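You operate a simulated robot arm through the tools that you are given. There is no shell and no other tool.

Carry out the task below with a simulated two-armed robot. There is one attempt and no reset: what you move stays moved.

## Task
Take the lid off the red can on the top of the green bench and lay it down there.

The check looks at the end state, three seconds after you hand in, the way a careful person would. Anything else that was tipped, shoved, dropped, spilled or broken makes it a failure. A push-on lid holds only when it is set on centred and level and pressed home; a screw cap is set on level and turned clockwise until tight.

## Robot
Two 7-joint arms with two-finger parallel grippers on one trunk, on a base that moves. Base frame: it is fixed to the floor where the robot stands at the start and does not move with it; the origin is under the middle of the robot, x ahead of it, y to its left, z up; the surface under the hand at the start is at about z = 0.9. Readings come in m, degrees, newtons and seconds.
The left shoulder is at the start at [0.08, 0.131, 0.947], the right one opposite. With the tool pointing down near the work surface each hand reaches from about 0.38 to 0.84 m from the robot's upright axis, wherever it stands, measured 20 degrees to its own side. Payload 1.57 kg a hand.
The TCP of each hand is the grasp point between the finger pads, 0.03 m short of the fingertips. In the tool frame z runs along the fingers and y along their closing line. Largest opening 0.11 m; finger width 0.024, thickness 0.012; the body of the gripper, 0.048 by 0.112 m, starts 0.078 m behind the TCP.
Orientation is that of the tool frame in the base frame, as a unit quaternion [w, x, y, z]. With the fingers straight down and closing along the base's y, the tool's x points along the base's -x, its y along +y and its z along -z.

## Interface
- The arms move only by the tool jog_arm. It takes "left_series", "right_series" or both (then of equal length, played together; a hand with none holds still); each is a list of rows, each a list of 7 numbers: the shift along the base's x, y, z in m, then the turn, a rotation vector about the base's x, y, z in degrees, then the gripper command, from -1 (shut) to 1 (fully open), values between in proportion. In form: [[tx, ty, tz, rx, ry, rz, fingers], ...]. A call has 1 to 20 rows; each row shifts and turns the commanded pose from where the row before left it. A row lasts 0.2 s, in which the tool goes at most 0.05 m and 8.6 degrees; a call with a longer step from one row to the next is refused whole, and so is a gripper value outside its range. Where a pose cannot be reached the arm comes as near as it can. A force on the tool above 40 N (or 10 N above the force at the start of the call, whichever is more), or a blocked arm, ends the call early, and 0.2 s more pass. Each finger travels about 0.108 m/s and halts on what it meets, pressing with about 40 N; the grip force reading is that of the motor and also rises with nothing between the fingers. The clock runs only during rows and for 0.2 s after the last one: add rows that do not move to give the fingers time. The reply holds the time, the measured pose of the TCP, the force on the tool along the base axes, the opening and the grip force, in the units named above and with some noise, with the torque about the TCP (base axes, N m) and any sound that the robot's microphone picked up.
- Cameras (640 x 400 px; columns grow to the right, rows downward): "scene" is now at [-0.0517, -0.0221, 1.4259]; the picture's right is [-0.22, -0.98, 0.00], its down [-0.49, 0.11, -0.86] and it looks along [0.84, -0.19, -0.51] (base axes); focal length 296 px, centre (320, 200). "left" rides on the left gripper at [0.07, -0.016, -0.141] in its tool frame; the picture's right is [0.23, 0.97, 0.00], its down [-0.86, 0.20, -0.48] and it looks along [-0.47, 0.11, 0.88] (tool axes); focal length 222 px, centre (320, 200). "right" rides on the right gripper at [0.07, 0.016, -0.141] in its tool frame; the picture's right is [-0.23, 0.97, 0.00], its down [-0.86, -0.20, -0.48] and it looks along [-0.47, -0.11, 0.88] (tool axes); focal length 222 px, centre (320, 200). There is no depth. A picture from a camera that has moved, and an enlarged one, comes with that camera's place and axes in the base frame and with its lens.
- snapshot(camera): a new picture of that camera. It takes no simulated time.
- roll_base(legs): drives the robot by 1 to 6 legs, each [ahead, left, turn to the left] in m, m and degrees, along the robot's own axes; the way and the turn of a leg run together, so that a leg with both is an arc; at most 1.5 m and 180 degrees a leg. The arms and the cameras ride along, it lands a little off, and it stops where it bumps. It gives what a move gives.
- head_to(pan, tilt): turns the head with the scene camera to pan (to the left, within 109 degrees either way) and tilt (down, from -29 to 69), counted from straight ahead of the robot. It gives what a move gives.
- close_up(camera, box): a new picture of the part [left, top, right, bottom] of that camera's present view, enlarged. It takes no simulated time.
- job_done(): hands the job in; it is judged then, once.

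Places have to be worked out from the pictures, the camera data and where the tool is seen. Open the grippers and draw the arms clear of the work before you hand the job in, unless the task says otherwise.

The tools are called as a command line: name --argument value ..., lists and objects as JSON in quotes. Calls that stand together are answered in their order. jog_arm: Moves the arms, as the interface text tells. Its arguments: {"type":"object","properties":{"left_series":{"type":"array","items":{"type":"array","items":{"type":"number"}}},"right_series":{"type":"array","items":{"type":"array","items":{"type":"number"}}}},"required":[]} The other tools are called the same way: roll_base (legs) drives the base; head_to (pan, tilt) turns the head that bears the scene camera; snapshot (camera) takes a picture; close_up (camera, box) takes an enlarged picture of a part of a camera's view; job_done () hands the job in.

At the start:

```text
clock: 0.0
left_position: [0.4934, 0.1425, 1.2542]
left_tcp_rot: [0.0, 0.0, 1.0, 0.0]
left_ft_force: [0.3, 0.0, 0.0]
left_torque: [-0.02, 0.0, 0.02]
left_grip_width: 0.1099
left_finger_force: 0.0
right_position: [0.5075, -0.3337, 1.2165]
right_tcp_rot: [0.0, 0.0, 1.0, 0.0]
right_ft_force: [-0.1, -0.1, 0.2]
right_torque: [0.03, 0.02, -0.01]
right_grip_width: 0.1098
right_finger_force: 0.0
robot x, y, heading: [-0.0024, -0.0007, -0.0]
head pan, tilt (commanded): [-12.7, 30.4]
```

scene: 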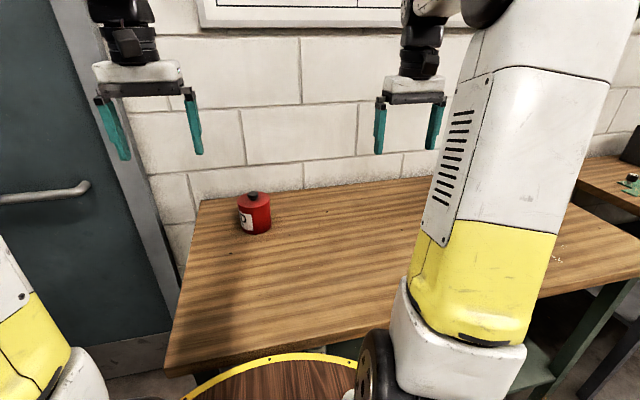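
right: 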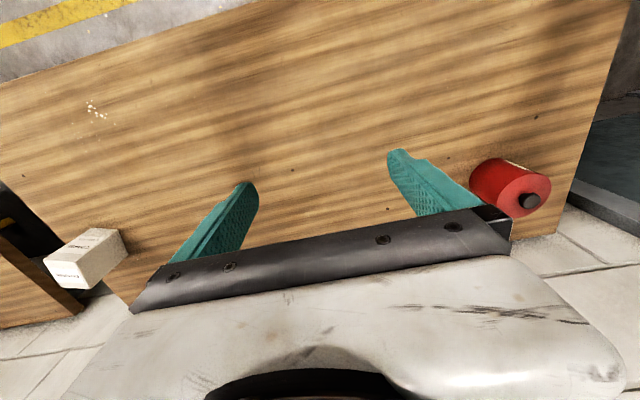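
left: 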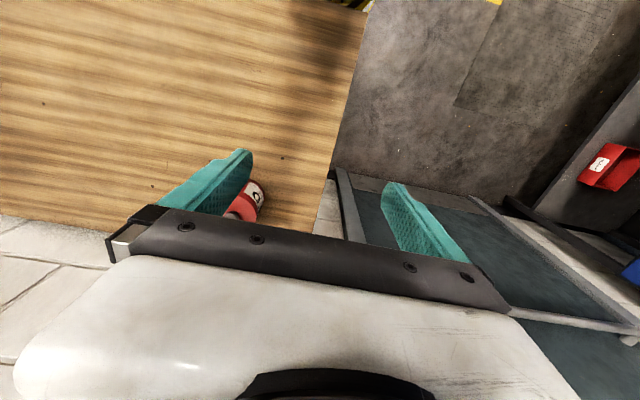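

The scene shows a red can with a dark knob on the wooden bench ahead, and another red thing shows in the left camera. I look closer and then pan around to be sure which bench is the green one.

close_up --camera "scene" --box '[200, 170, 320, 250]'

close_up --camera "left" --box '[520, 80, 640, 300]'

close_up --camera "scene" --box '[500, 140, 640, 400]'

close_up --camera "right" --box '[440, 130, 600, 240]'

```text
5.00 times, centred on (260, 210) of scene
camera zoom: at [-0.0517, -0.0221, 1.4259], right [-0.22, -0.98, 0.0], down [-0.49, 0.11, -0.86], along [0.84, -0.19, -0.51], focal length 1480 px, centre (620, 150)
```

zoom: 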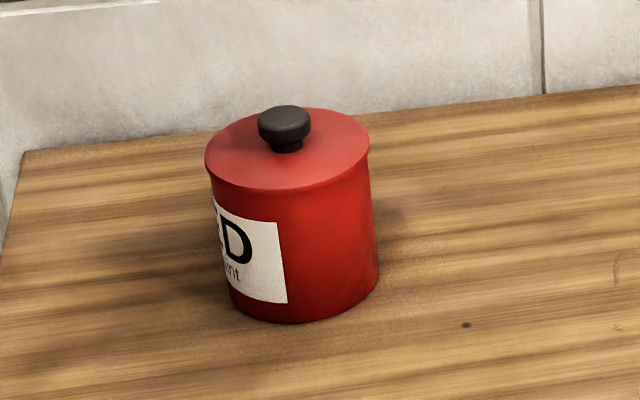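

```text
1.82 times, centred on (580, 190) of left
camera zoom: at [0.4229, 0.1265, 1.3962], right [-0.23, 0.97, 0.0], down [0.86, 0.2, 0.48], along [0.47, 0.11, -0.88], focal length 404 px, centre (-153, 218)
```

zoom: 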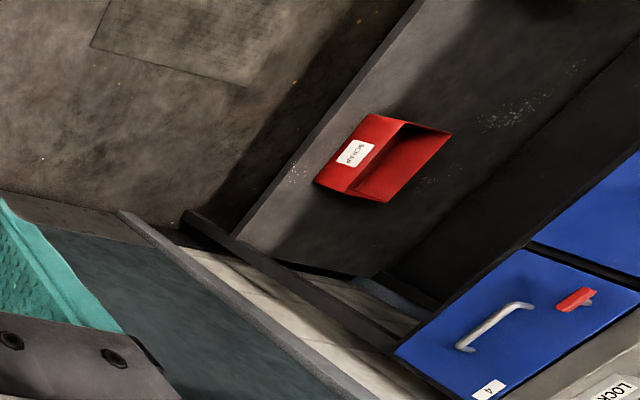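

```text
1.54 times, centred on (570, 270) of scene
camera zoom: at [-0.0517, -0.0221, 1.4259], right [-0.22, -0.98, 0.0], down [-0.49, 0.11, -0.86], along [0.84, -0.19, -0.51], focal length 456 px, centre (-65, 92)
```

zoom: 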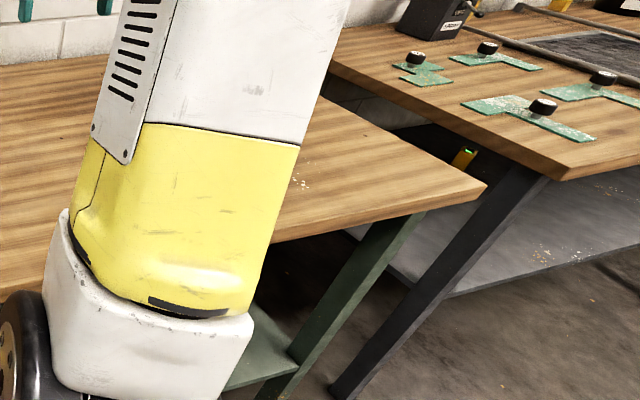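

```text
3.64 times, centred on (520, 185) of right
camera zoom: at [0.4378, -0.3184, 1.3587], right [0.23, 0.97, 0.0], down [0.86, -0.2, 0.48], along [0.47, -0.11, -0.88], focal length 808 px, centre (-407, 254)
```

zoom: 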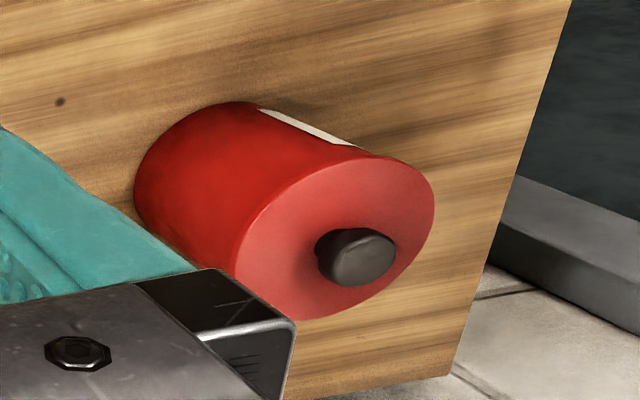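

The two views agree: the knob is at about [0.714, 0.003, 1.007], and the can stands on the green-legged bench top at z≈0.90, with a lid of about 0.095 m diameter. I turn the head to face it and survey the bench.

head_to --pan 0 --tilt 35

snapshot --camera "scene"

close_up --camera "scene" --box '[260, 130, 380, 205]'

close_up --camera "left" --box '[210, 160, 290, 230]'

```text
clock: 0.8
left_position: [0.4918, 0.142, 1.2529]
left_tcp_rot: [0.001, -0.001, 1.0, 0.001]
left_ft_force: [0.3, 0.6, 0.2]
left_torque: [0.02, -0.01, 0.02]
left_grip_width: 0.11
left_finger_force: 0.2
right_position: [0.5068, -0.3341, 1.2167]
right_tcp_rot: [0.0, 0.0, 1.0, 0.0]
right_ft_force: [0.3, 0.6, 0.9]
right_torque: [0.0, 0.02, 0.0]
right_grip_width: 0.11
right_finger_force: 0.0
robot x, y, heading: [-0.0011, 0.0011, -0.2]
head pan, tilt (commanded): [0.0, 35.0]
```

```text
taken
camera scene: at [-0.0517, -0.0023, 1.4188], right [0.0, -1.0, 0.0], down [-0.57, 0.0, -0.82], along [0.82, 0.0, -0.57], focal length 296 px, centre (320, 200)
```

scene: 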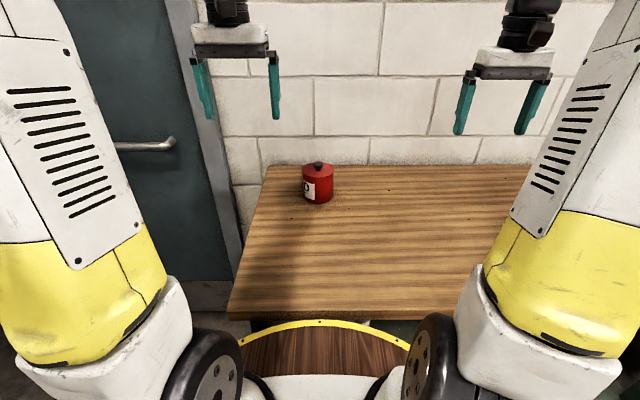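

```text
5.33 times, centred on (320, 168) of scene
camera zoom: at [-0.0517, -0.0023, 1.4188], right [0.0, -1.0, 0.0], down [-0.57, 0.0, -0.82], along [0.82, 0.0, -0.57], focal length 1579 px, centre (320, 373)
```

zoom: 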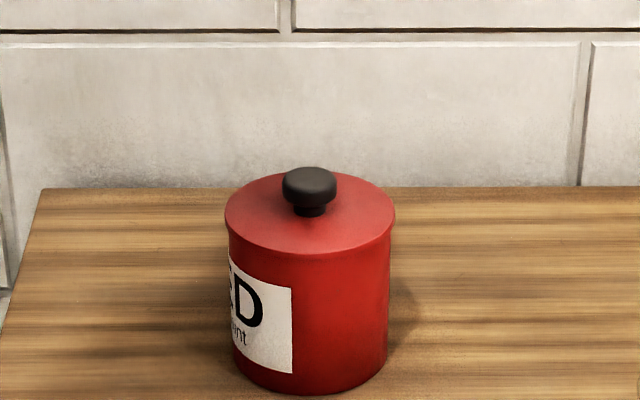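

```text
5.71 times, centred on (250, 195) of left
camera zoom: at [0.4229, 0.1265, 1.3962], right [-0.23, 0.97, 0.0], down [0.86, 0.2, 0.48], along [0.47, 0.11, -0.88], focal length 1269 px, centre (720, 229)
```

zoom: 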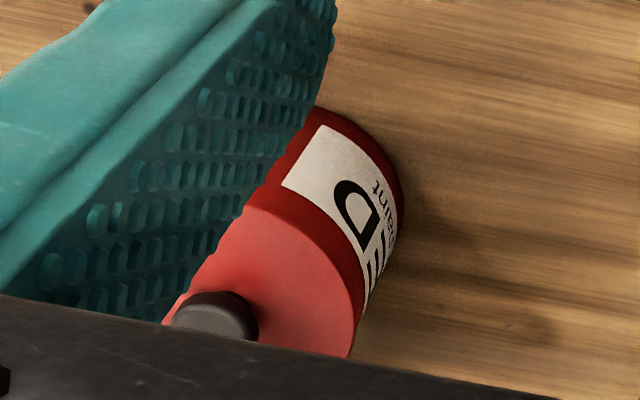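

The can sits at about [0.714, 0.003], with its lid top near z≈0.99 and the knob (about 0.029 m wide) spanning z≈0.997–1.012. I bring the right hand over the knob, well above it, with the fingers partly closed, and move the left hand aside.

jog_arm --left_series '[[0, 0.02, 0, 0, 0, 0, 1], [0, 0.02, 0, 0, 0, 0, 1], [0, 0.02, 0, 0, 0, 0, 1], [0, 0.02, 0, 0, 0, 0, 1], [0, 0.02, 0, 0, 0, 0, 1], [0, 0.02, 0, 0, 0, 0, 1], [0, 0, 0, 0, 0, 0, 1], [0, 0, 0, 0, 0, 0, 1], [0, 0, 0, 0, 0, 0, 1], [0, 0, 0, 0, 0, 0, 1], [0, 0, 0, 0, 0, 0, 1], [0, 0, 0, 0, 0, 0, 1]]' --right_series '[[0.01727, 0.02809, -0.00639, 0, 0, 0, 0.27], [0.01727, 0.02809, -0.00639, 0, 0, 0, 0.27], [0.01727, 0.02809, -0.00639, 0, 0, 0, 0.27], [0.01727, 0.02809, -0.00639, 0, 0, 0, 0.27], [0.01727, 0.02809, -0.00639, 0, 0, 0, 0.27], [0.01727, 0.02809, -0.00639, 0, 0, 0, 0.27], [0.01727, 0.02809, -0.00639, 0, 0, 0, 0.27], [0.01727, 0.02809, -0.00639, 0, 0, 0, 0.27], [0.01727, 0.02809, -0.00639, 0, 0, 0, 0.27], [0.01727, 0.02809, -0.00639, 0, 0, 0, 0.27], [0.01727, 0.02809, -0.00639, 0, 0, 0, 0.27], [0.01727, 0.02809, -0.00639, 0, 0, 0, 0.27]]'

snapshot --camera "right"

snapshot --camera "scene"

```text
clock: 3.4
left_position: [0.4911, 0.263, 1.2544]
left_tcp_rot: [-0.001, -0.001, 1.0, -0.001]
left_ft_force: [1.3, -0.8, 0.0]
left_torque: [0.03, -0.05, -0.03]
left_grip_width: 0.1102
left_finger_force: 0.0
right_position: [0.7153, 0.0028, 1.1402]
right_tcp_rot: [0.0, 0.0, 1.0, 0.001]
right_ft_force: [-1.0, -0.1, 0.4]
right_torque: [0.04, -0.02, -0.04]
right_grip_width: 0.07
right_finger_force: 0.1
robot x, y, heading: [0.0025, -0.0009, -0.1]
head pan, tilt (commanded): [0.0, 35.0]
```

```text
taken
camera right: at [0.6458, 0.0189, 1.2823], right [0.23, 0.97, 0.0], down [0.85, -0.2, 0.48], along [0.47, -0.11, -0.88], focal length 222 px, centre (320, 200)
```

right: 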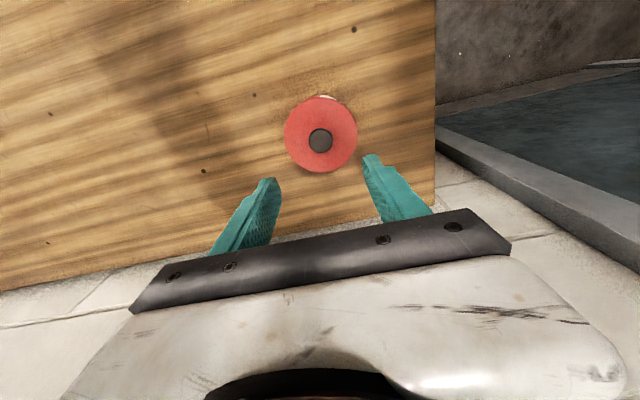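

```text
taken
camera scene: at [-0.0519, -0.0025, 1.4188], right [0.0, -1.0, 0.0], down [-0.57, 0.0, -0.82], along [0.82, 0.0, -0.57], focal length 296 px, centre (320, 200)
```

scene: 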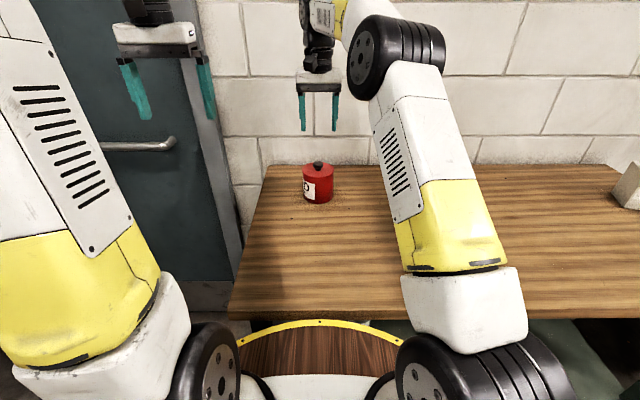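

The knob appears centred between the fingers in y, and a few mm nearer to the robot than the tool axis. I zoom in on the wrist view to refine this before descending.

close_up --camera "right" --box '[260, 80, 380, 200]'

close_up --camera "scene" --box '[260, 60, 380, 220]'

```text
3.33 times, centred on (320, 140) of right
camera zoom: at [0.6458, 0.0189, 1.2823], right [0.23, 0.97, 0.0], down [0.85, -0.2, 0.48], along [0.47, -0.11, -0.88], focal length 740 px, centre (320, 400)
```

zoom: 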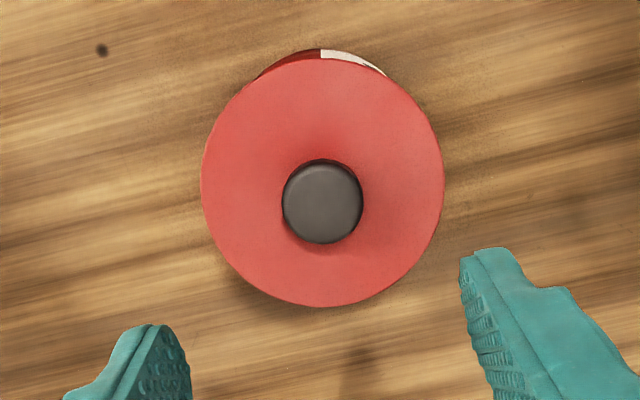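

```text
2.50 times, centred on (320, 140) of scene
camera zoom: at [-0.0519, -0.0025, 1.4188], right [0.0, -1.0, 0.0], down [-0.57, 0.0, -0.82], along [0.82, 0.0, -0.57], focal length 740 px, centre (320, 350)
```

zoom: 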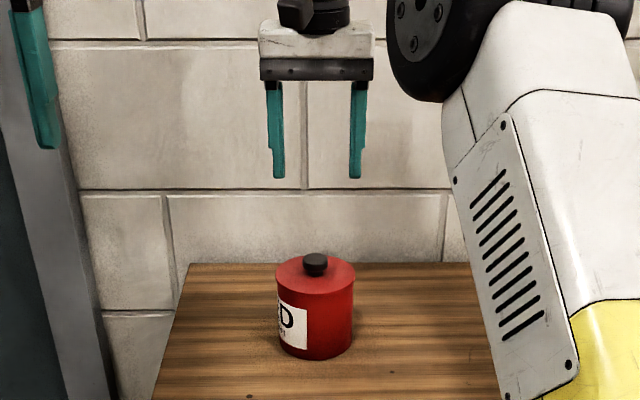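

The knob is at about [0.709, 0.0035]. I shift 5 mm toward the robot and descend so the fingertips stop just above the lid, straddling the knob.

jog_arm --right_series '[[-0.0025, 0.0003, -0.02, 0, 0, 0, 0.27], [-0.0025, 0.0003, -0.02, 0, 0, 0, 0.1], [0, 0, -0.02, 0, 0, 0, 0], [0, 0, -0.02, 0, 0, 0, -0.1], [0, 0, -0.015, 0, 0, 0, -0.1], [0, 0, -0.01, 0, 0, 0, -0.1], [0, 0, -0.005, 0, 0, 0, -0.1], [0, 0, 0, 0, 0, 0, -0.1], [0, 0, 0, 0, 0, 0, -0.1]]'

snapshot --camera "right"

close_up --camera "scene" --box '[280, 120, 360, 210]'

```text
clock: 5.3
left_position: [0.4917, 0.2637, 1.2538]
left_tcp_rot: [0.001, 0.0, 1.0, 0.0]
left_ft_force: [-0.3, -0.3, -0.5]
left_torque: [-0.02, 0.0, 0.0]
left_grip_width: 0.1103
left_finger_force: 0.0
right_position: [0.7094, 0.0035, 1.0311]
right_tcp_rot: [-0.001, 0.001, 1.0, -0.001]
right_ft_force: [-0.9, -0.2, 0.2]
right_torque: [0.02, 0.0, -0.03]
right_grip_width: 0.0491
right_finger_force: 0.0
robot x, y, heading: [0.0018, -0.0005, -0.2]
head pan, tilt (commanded): [0.0, 35.0]
```

```text
taken
camera right: at [0.6406, 0.0194, 1.1722], right [0.23, 0.97, 0.0], down [0.86, -0.2, 0.48], along [0.47, -0.11, -0.88], focal length 222 px, centre (320, 200)
```

right: 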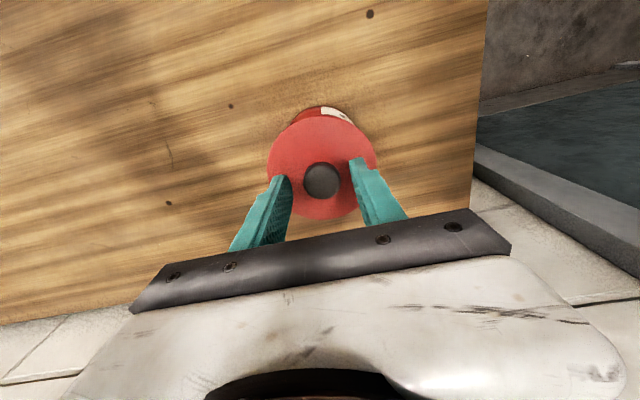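

```text
4.44 times, centred on (320, 165) of scene
camera zoom: at [-0.0516, -0.0021, 1.4188], right [0.0, -1.0, 0.0], down [-0.57, 0.0, -0.82], along [0.82, 0.0, -0.57], focal length 1316 px, centre (320, 356)
```

zoom: 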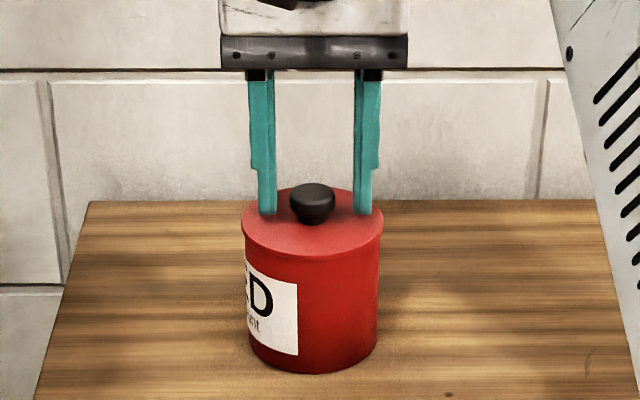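

The fingers straddle the knob, which sits about 1.5 mm to the left (+y) of their centre. I correct that, go 6 mm lower, and close slowly on the knob.

jog_arm --right_series '[[0, 0.0015, -0.003, 0, 0, 0, -0.1], [0, 0, -0.003, 0, 0, 0, -0.1], [0, 0, 0, 0, 0, 0, -0.25], [0, 0, 0, 0, 0, 0, -0.35], [0, 0, 0, 0, 0, 0, -0.4]]'

close_up --camera "scene" --box '[280, 120, 360, 210]'

close_up --camera "right" --box '[240, 100, 400, 240]'

```text
clock: 6.5
left_position: [0.491, 0.2633, 1.2531]
left_tcp_rot: [0.0, 0.001, 1.0, 0.0]
left_ft_force: [0.3, 0.3, -0.5]
left_torque: [-0.06, -0.01, -0.01]
left_grip_width: 0.1102
left_finger_force: 0.0
right_position: [0.7104, 0.0053, 1.0251]
right_tcp_rot: [0.002, 0.001, 1.0, 0.0]
right_ft_force: [0.9, -1.2, 11.2]
right_torque: [-0.1, 0.0, -0.02]
right_grip_width: 0.0398
right_finger_force: 3.5
robot x, y, heading: [-0.0028, -0.0001, 0.2]
head pan, tilt (commanded): [0.0, 35.0]
```

```text
4.44 times, centred on (320, 165) of scene
camera zoom: at [-0.052, -0.0022, 1.4188], right [0.0, -1.0, 0.0], down [-0.57, 0.0, -0.82], along [0.82, 0.0, -0.57], focal length 1316 px, centre (320, 356)
```

zoom: 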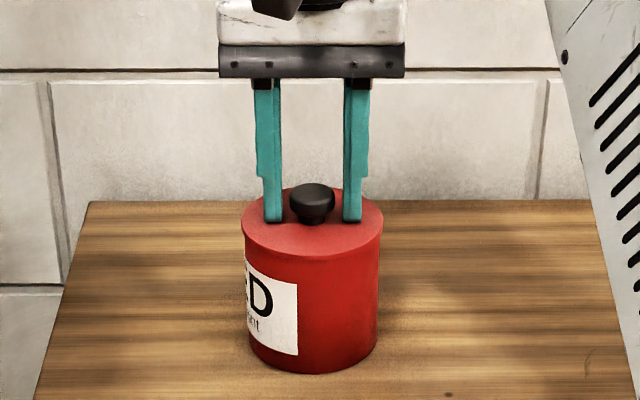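

```text
2.86 times, centred on (320, 170) of right
camera zoom: at [0.6405, 0.0208, 1.1665], right [0.23, 0.97, 0.0], down [0.85, -0.2, 0.48], along [0.47, -0.11, -0.88], focal length 635 px, centre (320, 286)
```

zoom: 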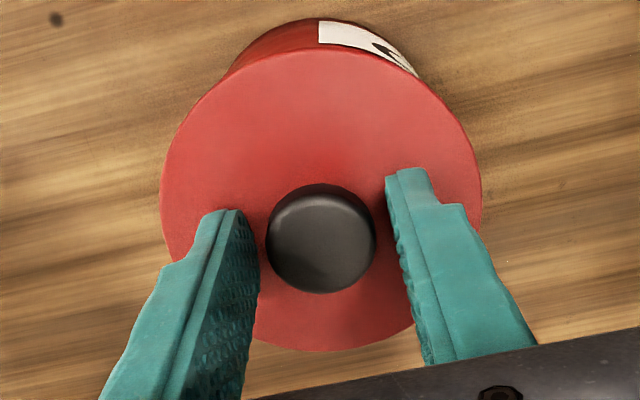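

The 11 N upward reading shows the fingertips are resting on the lid (lid top ≈0.995). I raise 3 mm to free them and then close onto the knob.

jog_arm --right_series '[[0, 0.0005, 0.003, 0, 0, 0, -0.35], [0, 0, 0, 0, 0, 0, -0.4], [0, 0, 0, 0, 0, 0, -0.5], [0, 0, 0, 0, 0, 0, -0.7], [0, 0, 0, 0, 0, 0, -1], [0, 0, 0, 0, 0, 0, -1], [0, 0, 0, 0, 0, 0, -1]]'

close_up --camera "scene" --box '[280, 120, 360, 210]'

close_up --camera "right" --box '[240, 100, 400, 240]'

```text
clock: 8.2
left_position: [0.4916, 0.2632, 1.2538]
left_tcp_rot: [0.0, 0.0, 1.0, 0.0]
left_ft_force: [-0.3, 0.3, 0.7]
left_torque: [-0.01, 0.01, -0.02]
left_grip_width: 0.1098
left_finger_force: 0.0
right_position: [0.7107, 0.0058, 1.0262]
right_tcp_rot: [0.001, 0.001, 1.0, 0.0]
right_ft_force: [0.0, -0.9, 0.3]
right_torque: [-0.03, 0.03, 0.01]
right_grip_width: 0.0277
right_finger_force: 37.6
robot x, y, heading: [-0.0019, -0.0021, -0.2]
head pan, tilt (commanded): [0.0, 35.0]
heard: snap
```

```text
4.44 times, centred on (320, 165) of scene
camera zoom: at [-0.0516, -0.0021, 1.4188], right [0.0, -1.0, 0.0], down [-0.57, 0.0, -0.82], along [0.82, 0.0, -0.57], focal length 1316 px, centre (320, 356)
```

zoom: 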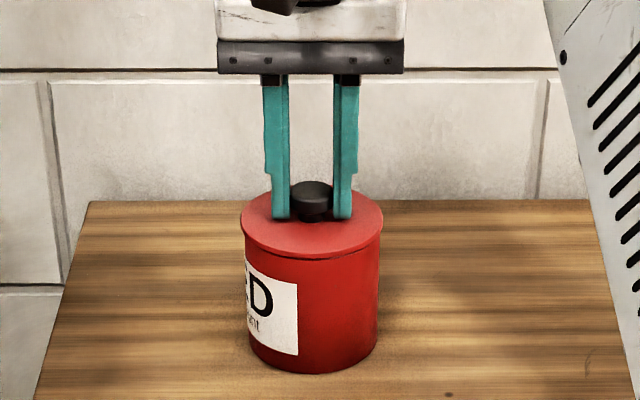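

```text
2.86 times, centred on (320, 170) of right
camera zoom: at [0.641, 0.0216, 1.1688], right [0.23, 0.97, 0.0], down [0.86, -0.2, 0.48], along [0.47, -0.11, -0.88], focal length 635 px, centre (320, 286)
```

zoom: 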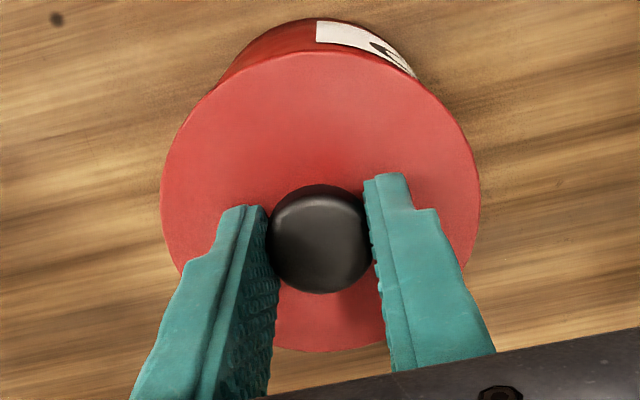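

A snap was heard, and a thin dark seam now shows under the lid rim, so it seems to have popped loose; the knob is held at 37 N. I lift slowly by 8 mm and check that the can stays down.

jog_arm --right_series '[[0, 0, 0.002, 0, 0, 0, -1], [0, 0, 0.002, 0, 0, 0, -1], [0, 0, 0.002, 0, 0, 0, -1], [0, 0, 0.002, 0, 0, 0, -1]]'

close_up --camera "scene" --box '[280, 120, 360, 210]'

```text
clock: 9.2
left_position: [0.4924, 0.2629, 1.253]
left_tcp_rot: [0.0, 0.0, 1.0, 0.001]
left_ft_force: [0.6, 0.5, 0.4]
left_torque: [-0.03, 0.01, -0.03]
left_grip_width: 0.1101
left_finger_force: 0.0
right_position: [0.7097, 0.0059, 1.0348]
right_tcp_rot: [0.0, 0.001, 1.0, 0.0]
right_ft_force: [-0.1, -0.5, -0.1]
right_torque: [0.02, 0.0, 0.01]
right_grip_width: 0.0276
right_finger_force: 38.5
robot x, y, heading: [0.0012, -0.0023, 0.1]
head pan, tilt (commanded): [0.0, 35.0]
```

```text
4.44 times, centred on (320, 165) of scene
camera zoom: at [-0.0516, -0.0021, 1.4188], right [0.0, -1.0, 0.0], down [-0.57, 0.0, -0.82], along [0.82, 0.0, -0.57], focal length 1316 px, centre (320, 356)
```

zoom: 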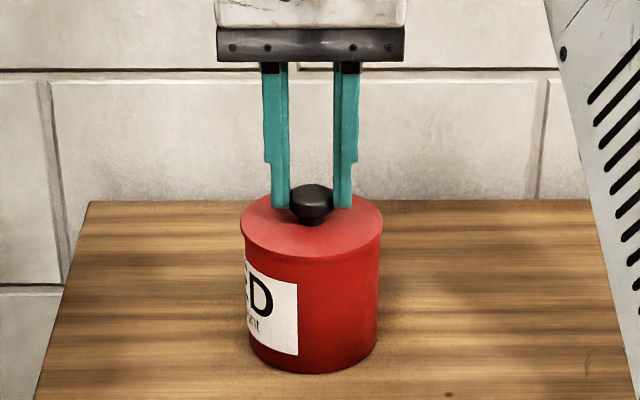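

The fingers rose 8 mm but the lid looks seated again, so the knob seems to have slipped down in the grip. I look closer from both cameras.

close_up --camera "scene" --box '[300, 150, 340, 180]'

close_up --camera "right" --box '[240, 100, 400, 240]'

close_up --camera "scene" --box '[290, 150, 350, 210]'

```text
13.33 times, centred on (320, 165) of scene
camera zoom: at [-0.0516, -0.0021, 1.4188], right [0.0, -1.0, 0.0], down [-0.57, 0.0, -0.82], along [0.82, 0.0, -0.57], focal length 3947 px, centre (320, 667)
```

zoom: 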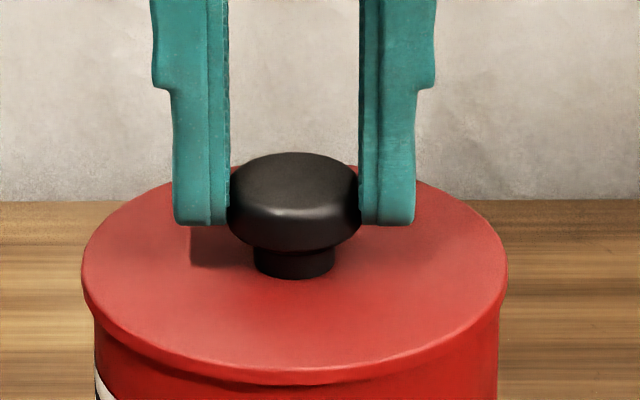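

```text
2.86 times, centred on (320, 170) of right
camera zoom: at [0.6403, 0.0216, 1.1769], right [0.23, 0.97, 0.0], down [0.85, -0.2, 0.48], along [0.47, -0.11, -0.88], focal length 635 px, centre (320, 286)
```

zoom: 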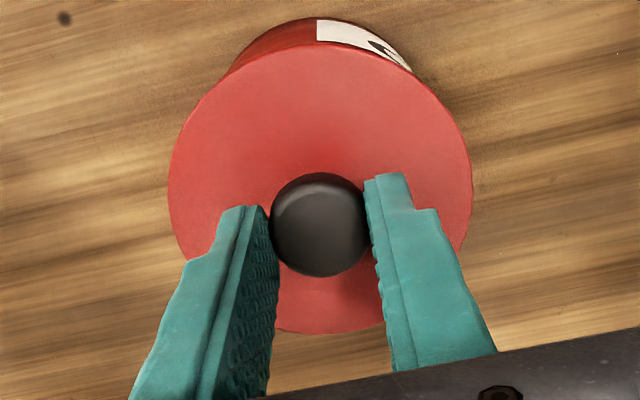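

```text
6.67 times, centred on (320, 180) of scene
camera zoom: at [-0.0516, -0.0021, 1.4188], right [0.0, -1.0, 0.0], down [-0.57, 0.0, -0.82], along [0.82, 0.0, -0.57], focal length 1974 px, centre (320, 333)
```

zoom: 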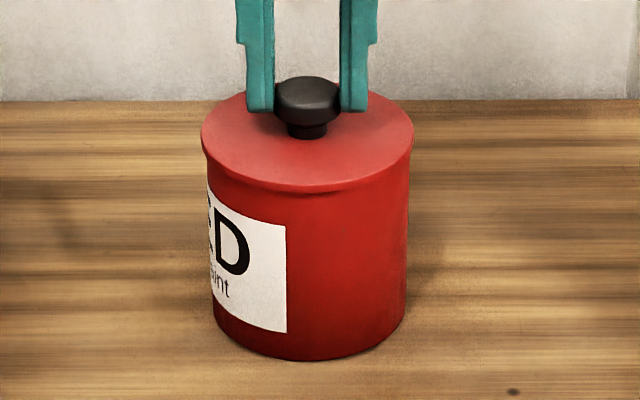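

The knob has slid to the fingertips while the can stayed on the bench (its bottom edge is unchanged). I open slightly, go back down so the tips sit just above the lid, and regrip, then check before lifting.

jog_arm --right_series '[[0, 0, 0, 0, 0, 0, -0.35], [0, 0, 0, 0, 0, 0, -0.3], [0, 0, -0.003, 0, 0, 0, -0.3], [0, 0, -0.003, 0, 0, 0, -0.3], [0, 0, 0, 0, 0, 0, -0.3]]'

close_up --camera "scene" --box '[295, 145, 345, 185]'

```text
clock: 10.3
left_position: [0.4913, 0.2628, 1.2531]
left_tcp_rot: [0.0, 0.0, 1.0, -0.001]
left_ft_force: [0.2, -0.3, 0.1]
left_torque: [0.02, 0.02, 0.01]
left_grip_width: 0.1101
left_finger_force: 0.0
right_position: [0.7101, 0.005, 1.0288]
right_tcp_rot: [0.0, -0.001, 1.0, 0.0]
right_ft_force: [0.1, -0.4, -0.4]
right_torque: [0.0, -0.02, 0.01]
right_grip_width: 0.0383
right_finger_force: 0.1
robot x, y, heading: [-0.0027, -0.0008, 0.1]
head pan, tilt (commanded): [0.0, 35.0]
```

```text
10.00 times, centred on (320, 165) of scene
camera zoom: at [-0.0516, -0.0021, 1.4188], right [0.0, -1.0, 0.0], down [-0.57, 0.0, -0.82], along [0.82, 0.0, -0.57], focal length 2960 px, centre (320, 550)
```

zoom: 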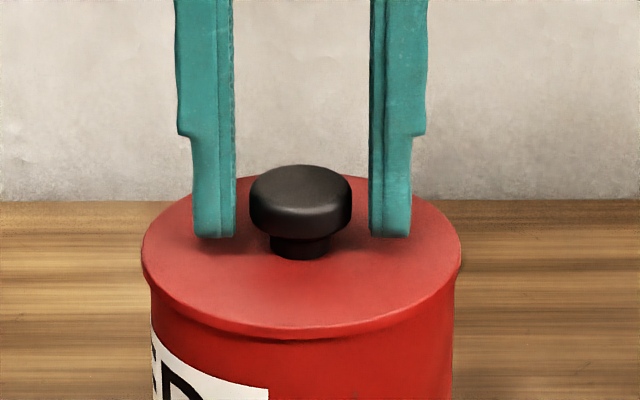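

The tips now extend below the knob's wide part, with the fingers centred on it. I close again and check the forces and the lid before lifting.

jog_arm --right_series '[[0, 0, -0.001, 0, 0, 0, -0.5], [0, 0, 0, 0, 0, 0, -0.7], [0, 0, 0, 0, 0, 0, -1], [0, 0, 0, 0, 0, 0, -1], [0, 0, 0, 0, 0, 0, -1]]'

close_up --camera "scene" --box '[295, 145, 345, 185]'

```text
clock: 11.6
left_position: [0.4906, 0.264, 1.2553]
left_tcp_rot: [0.001, 0.001, 1.0, -0.001]
left_ft_force: [0.3, 0.5, -0.1]
left_torque: [0.0, 0.0, 0.0]
left_grip_width: 0.1099
left_finger_force: 0.0
right_position: [0.7098, 0.0062, 1.0274]
right_tcp_rot: [0.001, 0.0, 1.0, 0.0]
right_ft_force: [2.9, -3.4, 11.8]
right_torque: [-0.07, -0.01, -0.05]
right_grip_width: 0.0278
right_finger_force: 38.5
robot x, y, heading: [-0.0005, -0.0016, -0.2]
head pan, tilt (commanded): [0.0, 35.0]
heard: snap
```

```text
10.00 times, centred on (320, 165) of scene
camera zoom: at [-0.0519, -0.0023, 1.4188], right [0.0, -1.0, 0.0], down [-0.57, 0.0, -0.82], along [0.82, 0.0, -0.57], focal length 2960 px, centre (320, 550)
```

zoom: 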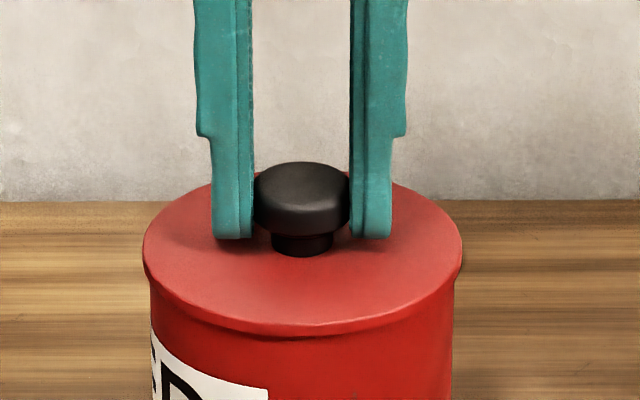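

Another snap was heard, with the hand now pressed up by about 12 N, so the lid may have been pushed home. I lift in tiny steps and read the force to learn how the lid holds.

jog_arm --right_series '[[0, 0, 0.001, 0, 0, 0, -1], [0, 0, 0.001, 0, 0, 0, -1], [0, 0, 0, 0, 0, 0, -1]]'

close_up --camera "scene" --box '[295, 145, 345, 185]'

```text
clock: 12.3
left_position: [0.4917, 0.2627, 1.2547]
left_tcp_rot: [0.0, 0.0, 1.0, 0.0]
left_ft_force: [0.8, 0.7, 0.7]
left_torque: [-0.02, -0.01, 0.01]
left_grip_width: 0.11
left_finger_force: 0.0
right_position: [0.7101, 0.0055, 1.0297]
right_tcp_rot: [0.0, -0.001, 1.0, 0.0]
right_ft_force: [0.5, -0.4, 0.8]
right_torque: [-0.02, 0.0, 0.0]
right_grip_width: 0.0279
right_finger_force: 38.2
robot x, y, heading: [0.0034, 0.0047, 0.1]
head pan, tilt (commanded): [0.0, 35.0]
heard: snap
```

```text
10.00 times, centred on (320, 165) of scene
camera zoom: at [-0.0517, -0.0021, 1.4188], right [0.0, -1.0, 0.0], down [-0.57, 0.0, -0.82], along [0.82, 0.0, -0.57], focal length 2960 px, centre (320, 550)
```

zoom: 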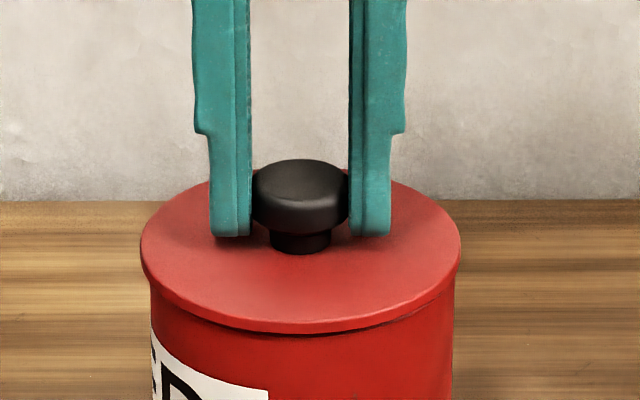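

A third snap, the force has dropped to near zero, and the lid is visibly about 2 mm up with a seam all round: it is free in the fingers. I continue up by 2 mm at a time and watch whether the knob follows.

jog_arm --right_series '[[0, 0, 0.001, 0, 0, 0, -1], [0, 0, 0.001, 0, 0, 0, -1], [0, 0, 0, 0, 0, 0, -1]]'

close_up --camera "scene" --box '[295, 145, 345, 185]'

```text
clock: 13.2
left_position: [0.4923, 0.2635, 1.2518]
left_tcp_rot: [0.0, -0.001, 1.0, 0.0]
left_ft_force: [-0.6, -0.2, 0.6]
left_torque: [0.0, -0.01, 0.0]
left_grip_width: 0.1102
left_finger_force: 0.0
right_position: [0.7095, 0.0057, 1.0336]
right_tcp_rot: [0.0, 0.0, 1.0, 0.0]
right_ft_force: [0.1, 0.3, -0.8]
right_torque: [-0.05, -0.03, 0.03]
right_grip_width: 0.028
right_finger_force: 38.2
robot x, y, heading: [-0.0003, -0.0028, 0.1]
head pan, tilt (commanded): [0.0, 35.0]
```

```text
10.00 times, centred on (320, 165) of scene
camera zoom: at [-0.0516, -0.0021, 1.4188], right [0.0, -1.0, 0.0], down [-0.57, 0.0, -0.82], along [0.82, 0.0, -0.57], focal length 2960 px, centre (320, 550)
```

zoom: 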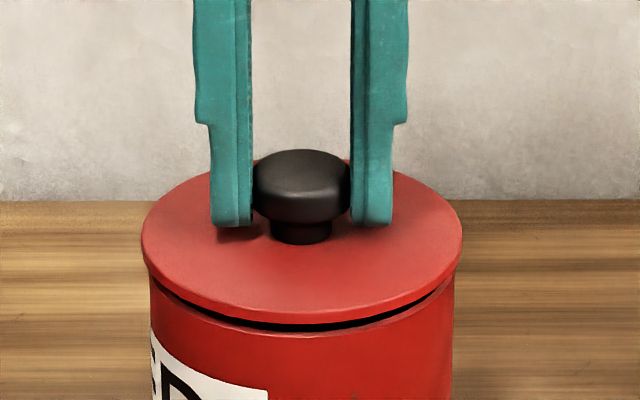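

The lid is following cleanly now, with an open gap between it and the can and the knob not slipping. I keep lifting slowly.

jog_arm --right_series '[[0, 0, 0.001, 0, 0, 0, -1], [0, 0, 0.001, 0, 0, 0, -1], [0, 0, 0.0015, 0, 0, 0, -1], [0, 0, 0.0015, 0, 0, 0, -1], [0, 0, 0.002, 0, 0, 0, -1], [0, 0, 0, 0, 0, 0, -1]]'

close_up --camera "scene" --box '[290, 135, 350, 210]'

```text
clock: 14.6
left_position: [0.4916, 0.2636, 1.254]
left_tcp_rot: [0.0, 0.0, 1.0, 0.0]
left_ft_force: [0.3, -0.2, -0.4]
left_torque: [-0.01, -0.04, 0.01]
left_grip_width: 0.1101
left_finger_force: 0.0
right_position: [0.7091, 0.0061, 1.0411]
right_tcp_rot: [0.0, 0.0, 1.0, 0.0]
right_ft_force: [0.0, 0.2, -0.3]
right_torque: [0.02, -0.01, 0.0]
right_grip_width: 0.0279
right_finger_force: 38.3
robot x, y, heading: [0.0033, 0.0014, -0.2]
head pan, tilt (commanded): [0.0, 35.0]
```

```text
5.33 times, centred on (320, 172) of scene
camera zoom: at [-0.0516, -0.0021, 1.4188], right [0.0, -1.0, 0.0], down [-0.57, 0.0, -0.82], along [0.82, 0.0, -0.57], focal length 1579 px, centre (320, 347)
```

zoom: 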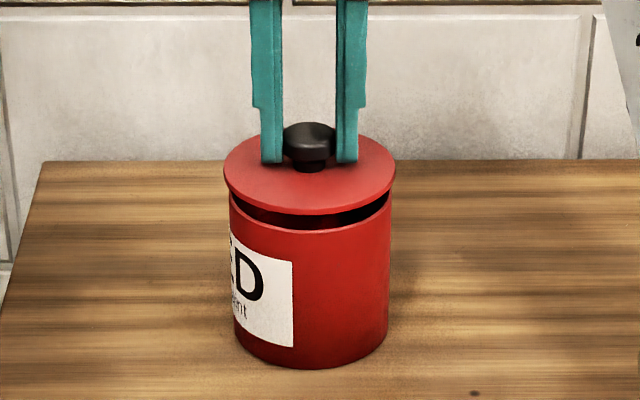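

The lid is clear of the can and held level. I raise it straight up another 6 cm at a gentle pace, then look again.

jog_arm --right_series '[[0, 0, 0.004, 0, 0, 0, -1], [0, 0, 0.006, 0, 0, 0, -1], [0, 0, 0.008, 0, 0, 0, -1], [0, 0, 0.01, 0, 0, 0, -1], [0, 0, 0.01, 0, 0, 0, -1], [0, 0, 0.01, 0, 0, 0, -1], [0, 0, 0.008, 0, 0, 0, -1], [0, 0, 0.004, 0, 0, 0, -1], [0, 0, 0, 0, 0, 0, -1]]'

close_up --camera "scene" --box '[280, 100, 360, 210]'

snapshot --camera "right"

```text
clock: 16.6
left_position: [0.4914, 0.2622, 1.2546]
left_tcp_rot: [0.0, 0.0, 1.0, 0.0]
left_ft_force: [0.1, -0.1, -0.4]
left_torque: [0.05, 0.02, -0.02]
left_grip_width: 0.1099
left_finger_force: 0.0
right_position: [0.7101, 0.0067, 1.0983]
right_tcp_rot: [-0.001, 0.001, 1.0, 0.001]
right_ft_force: [0.0, 0.0, -1.0]
right_torque: [0.0, 0.01, -0.01]
right_grip_width: 0.0279
right_finger_force: 38.3
robot x, y, heading: [-0.0014, 0.0011, -0.0]
head pan, tilt (commanded): [0.0, 35.0]
```

```text
3.64 times, centred on (320, 155) of scene
camera zoom: at [-0.0516, -0.0021, 1.4188], right [0.0, -1.0, 0.0], down [-0.57, 0.0, -0.82], along [0.82, 0.0, -0.57], focal length 1076 px, centre (320, 364)
```

zoom: 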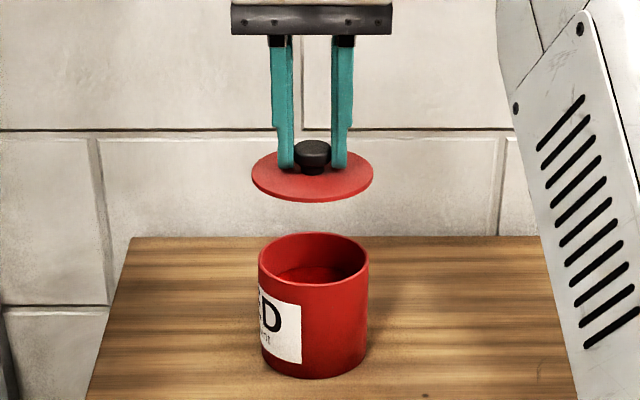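

```text
taken
camera right: at [0.6407, 0.0218, 1.2411], right [0.23, 0.97, 0.0], down [0.86, -0.2, 0.48], along [0.47, -0.11, -0.88], focal length 222 px, centre (320, 200)
```

right: 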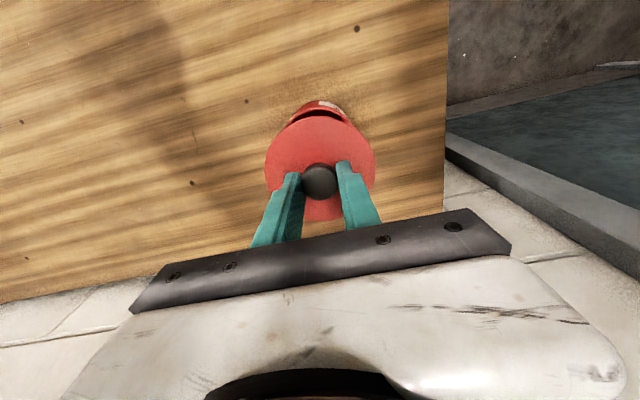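

The lid hangs level in the fingers and the open can stands undisturbed. I carry the lid to a free spot on the bench near [0.58, -0.20], still well above the top.

jog_arm --right_series '[[-0.005, -0.008, 0, 0, 0, 0, -1], [-0.01, -0.016, 0, 0, 0, 0, -1], [-0.0135, -0.0215, 0, 0, 0, 0, -1], [-0.0135, -0.0215, 0, 0, 0, 0, -1], [-0.0135, -0.0215, 0, 0, 0, 0, -1], [-0.0135, -0.0215, 0, 0, 0, 0, -1], [-0.0135, -0.0215, 0, 0, 0, 0, -1], [-0.0135, -0.0215, 0, 0, 0, 0, -1], [-0.0135, -0.0215, 0, 0, 0, 0, -1], [-0.0135, -0.0215, 0, 0, 0, 0, -1], [-0.008, -0.012, 0, 0, 0, 0, -1], [-0.004, -0.006, 0, 0, 0, 0, -1], [0, 0, 0, 0, 0, 0, -1]]'

snapshot --camera "scene"

snapshot --camera "right"

```text
clock: 19.4
left_position: [0.4919, 0.2629, 1.2528]
left_tcp_rot: [0.001, 0.0, 1.0, 0.0]
left_ft_force: [0.2, -0.3, -0.2]
left_torque: [0.0, 0.0, 0.02]
left_grip_width: 0.1099
left_finger_force: 0.1
right_position: [0.5746, -0.2095, 1.0995]
right_tcp_rot: [0.0, 0.0, 1.0, 0.0]
right_ft_force: [-0.3, -0.6, 0.1]
right_torque: [0.05, 0.0, -0.01]
right_grip_width: 0.0282
right_finger_force: 38.9
robot x, y, heading: [-0.0007, 0.0039, -0.1]
head pan, tilt (commanded): [0.0, 35.0]
```

```text
taken
camera scene: at [-0.0517, -0.0022, 1.4188], right [0.0, -1.0, 0.0], down [-0.57, 0.0, -0.82], along [0.82, 0.0, -0.57], focal length 296 px, centre (320, 200)
```

scene: 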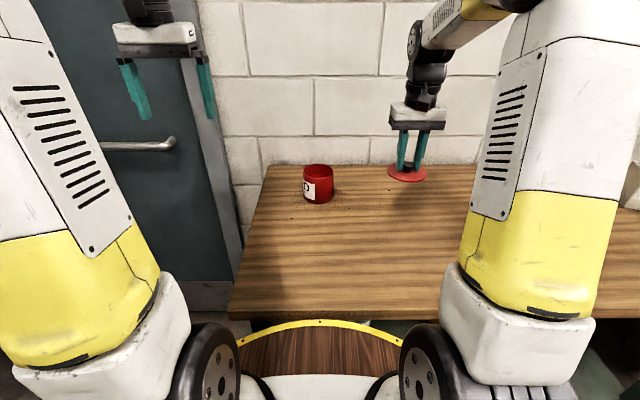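

```text
taken
camera right: at [0.5048, -0.1936, 1.241], right [0.23, 0.97, 0.0], down [0.86, -0.2, 0.48], along [0.47, -0.11, -0.88], focal length 222 px, centre (320, 200)
```

right: 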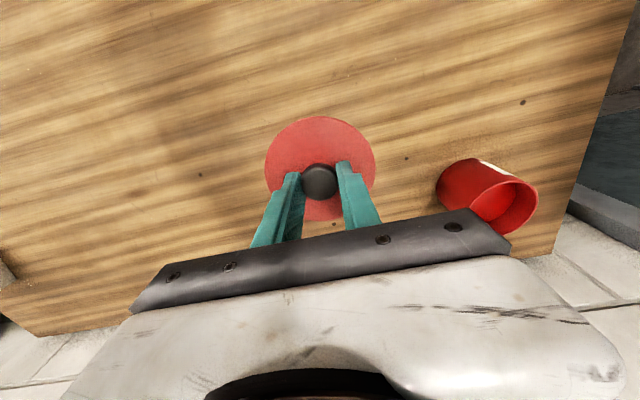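

The bench under the lid is bare. I descend to just above where I expect contact (TCP ≈ 0.945).

jog_arm --right_series '[[0, 0, -0.01, 0, 0, 0, -1], [0, 0, -0.02, 0, 0, 0, -1], [0, 0, -0.025, 0, 0, 0, -1], [0, 0, -0.025, 0, 0, 0, -1], [0, 0, -0.025, 0, 0, 0, -1], [0, 0, -0.02, 0, 0, 0, -1], [0, 0, -0.015, 0, 0, 0, -1], [0, 0, -0.008, 0, 0, 0, -1], [0, 0, -0.004, 0, 0, 0, -1], [0, 0, 0, 0, 0, 0, -1]]'

close_up --camera "scene" --box '[350, 140, 470, 240]'

```text
clock: 21.6
left_position: [0.4925, 0.263, 1.2543]
left_tcp_rot: [0.0, 0.0, 1.0, 0.001]
left_ft_force: [-0.7, -0.4, 0.2]
left_torque: [0.01, 0.01, 0.03]
left_grip_width: 0.1099
left_finger_force: 0.1
right_position: [0.5738, -0.2084, 0.9475]
right_tcp_rot: [-0.001, 0.001, 1.0, -0.001]
right_ft_force: [1.3, -0.9, -0.2]
right_torque: [0.01, 0.0, -0.01]
right_grip_width: 0.0281
right_finger_force: 38.2
robot x, y, heading: [-0.0034, 0.0018, 0.2]
head pan, tilt (commanded): [0.0, 35.0]
```

```text
4.00 times, centred on (410, 190) of scene
camera zoom: at [-0.0517, -0.0022, 1.4188], right [0.0, -1.0, 0.0], down [-0.57, 0.0, -0.82], along [0.82, 0.0, -0.57], focal length 1184 px, centre (-40, 240)
```

zoom: 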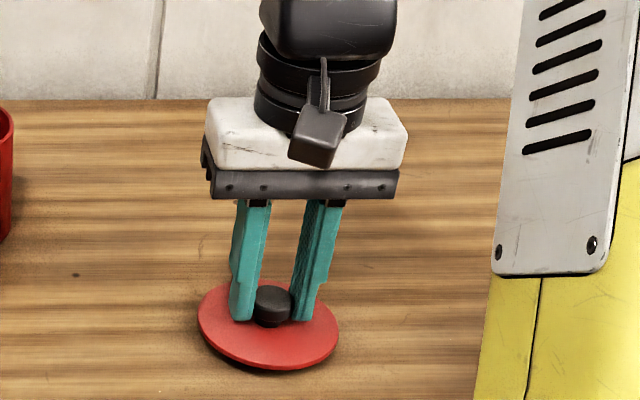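

No contact yet and the lid is close to the wood. I lower in 1 mm steps, reading the force.

jog_arm --right_series '[[0, 0, -0.001, 0, 0, 0, -1], [0, 0, -0.001, 0, 0, 0, -1], [0, 0, -0.001, 0, 0, 0, -1], [0, 0, -0.001, 0, 0, 0, -1], [0, 0, 0, 0, 0, 0, -1]]'

close_up --camera "scene" --box '[390, 200, 450, 240]'

```text
clock: 22.8
left_position: [0.4911, 0.263, 1.2528]
left_tcp_rot: [0.0, 0.001, 1.0, 0.0]
left_ft_force: [-0.2, 0.5, 0.1]
left_torque: [-0.01, 0.02, -0.02]
left_grip_width: 0.11
left_finger_force: 0.1
right_position: [0.5744, -0.2089, 0.9442]
right_tcp_rot: [-0.001, 0.0, 1.0, 0.001]
right_ft_force: [0.1, 0.5, -0.5]
right_torque: [-0.01, -0.01, 0.04]
right_grip_width: 0.0279
right_finger_force: 38.3
robot x, y, heading: [-0.0007, 0.001, -0.1]
head pan, tilt (commanded): [0.0, 35.0]
```

```text
10.00 times, centred on (420, 220) of scene
camera zoom: at [-0.0517, -0.0022, 1.4188], right [0.0, -1.0, 0.0], down [-0.57, 0.0, -0.82], along [0.82, 0.0, -0.57], focal length 2960 px, centre (-680, 0)
```

zoom: 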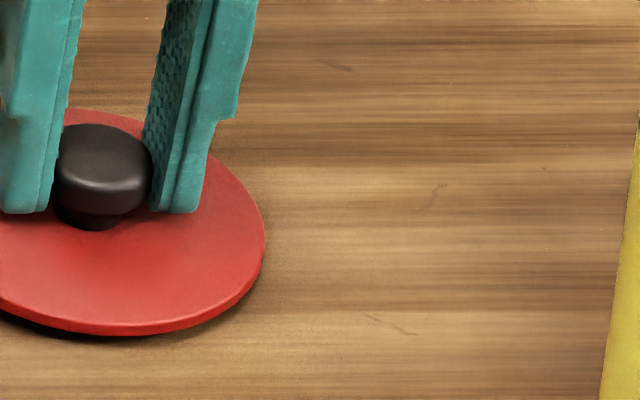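

Still a thin shadow gap under the front edge and no contact force. I go on down in 1 mm steps.

jog_arm --right_series '[[0, 0, -0.001, 0, 0, 0, -1], [0, 0, -0.001, 0, 0, 0, -1], [0, 0, -0.001, 0, 0, 0, -1], [0, 0, 0, 0, 0, 0, -1]]'

close_up --camera "scene" --box '[390, 200, 450, 240]'

```text
clock: 23.8
left_position: [0.4906, 0.2625, 1.2543]
left_tcp_rot: [-0.001, 0.0, 1.0, 0.001]
left_ft_force: [-0.6, -0.5, 0.0]
left_torque: [0.0, -0.02, -0.01]
left_grip_width: 0.1099
left_finger_force: 0.0
right_position: [0.5753, -0.2091, 0.9414]
right_tcp_rot: [0.002, 0.001, 1.0, 0.0]
right_ft_force: [-3.9, 0.2, 31.0]
right_torque: [0.03, 0.36, 0.01]
right_grip_width: 0.0279
right_finger_force: 38.0
robot x, y, heading: [-0.0021, -0.0005, -0.4]
head pan, tilt (commanded): [0.0, 35.0]
```

```text
10.00 times, centred on (420, 220) of scene
camera zoom: at [-0.0527, -0.0019, 1.4188], right [0.0, -1.0, 0.0], down [-0.57, 0.0, -0.82], along [0.82, 0.0, -0.57], focal length 2960 px, centre (-680, 0)
```

zoom: 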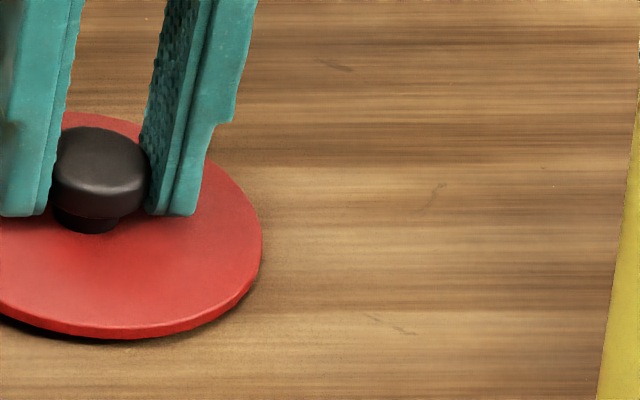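

Contact at 31 N: the lid is on the bench. I relieve the pressure by raising 1.5 mm, then check the force before opening.

jog_arm --right_series '[[0, 0, 0.001, 0, 0, 0, -1], [0, 0, 0.0005, 0, 0, 0, -1], [0, 0, 0, 0, 0, 0, -1]]'

close_up --camera "scene" --box '[370, 190, 450, 240]'

```text
clock: 24.6
left_position: [0.492, 0.2623, 1.2538]
left_tcp_rot: [0.0, 0.0, 1.0, -0.001]
left_ft_force: [0.2, -1.1, -0.4]
left_torque: [-0.02, 0.0, -0.01]
left_grip_width: 0.11
left_finger_force: 0.2
right_position: [0.5737, -0.2082, 0.9428]
right_tcp_rot: [0.001, 0.001, 1.0, 0.0]
right_ft_force: [5.6, -1.6, 18.9]
right_torque: [-0.06, -0.26, 0.01]
right_grip_width: 0.0283
right_finger_force: 38.1
robot x, y, heading: [0.0003, -0.0008, -0.0]
head pan, tilt (commanded): [0.0, 35.0]
```

```text
8.00 times, centred on (410, 215) of scene
camera zoom: at [-0.0519, -0.0021, 1.4188], right [0.0, -1.0, 0.0], down [-0.57, 0.0, -0.82], along [0.82, 0.0, -0.57], focal length 2368 px, centre (-400, 80)
```

zoom: 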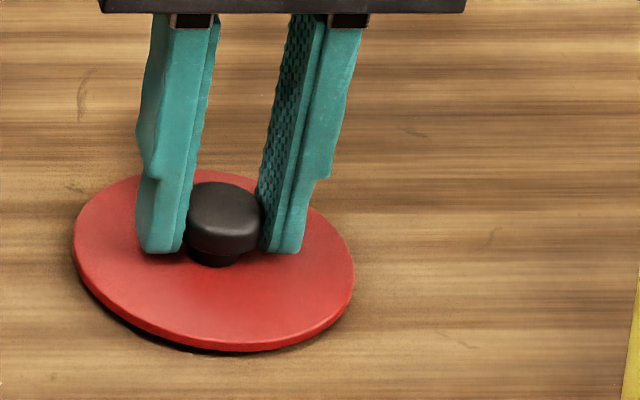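

Still 19 N of pressing, so I ease up another 1 mm and let it settle.

jog_arm --right_series '[[0, 0, 0.0007, 0, 0, 0, -1], [0, 0, 0, 0, 0, 0, -1], [0, 0, 0, 0, 0, 0, -1]]'

```text
clock: 25.4
left_position: [0.4912, 0.2628, 1.2542]
left_tcp_rot: [0.0, 0.0, 1.0, 0.0]
left_ft_force: [0.5, -0.6, 0.4]
left_torque: [0.0, -0.01, 0.02]
left_grip_width: 0.1101
left_finger_force: 0.1
right_position: [0.5742, -0.2084, 0.9424]
right_tcp_rot: [-0.001, 0.0, 1.0, 0.0]
right_ft_force: [3.9, -1.4, 8.1]
right_torque: [0.0, -0.24, 0.02]
right_grip_width: 0.0283
right_finger_force: 37.5
robot x, y, heading: [-0.0043, -0.0015, 0.1]
head pan, tilt (commanded): [0.0, 35.0]
```

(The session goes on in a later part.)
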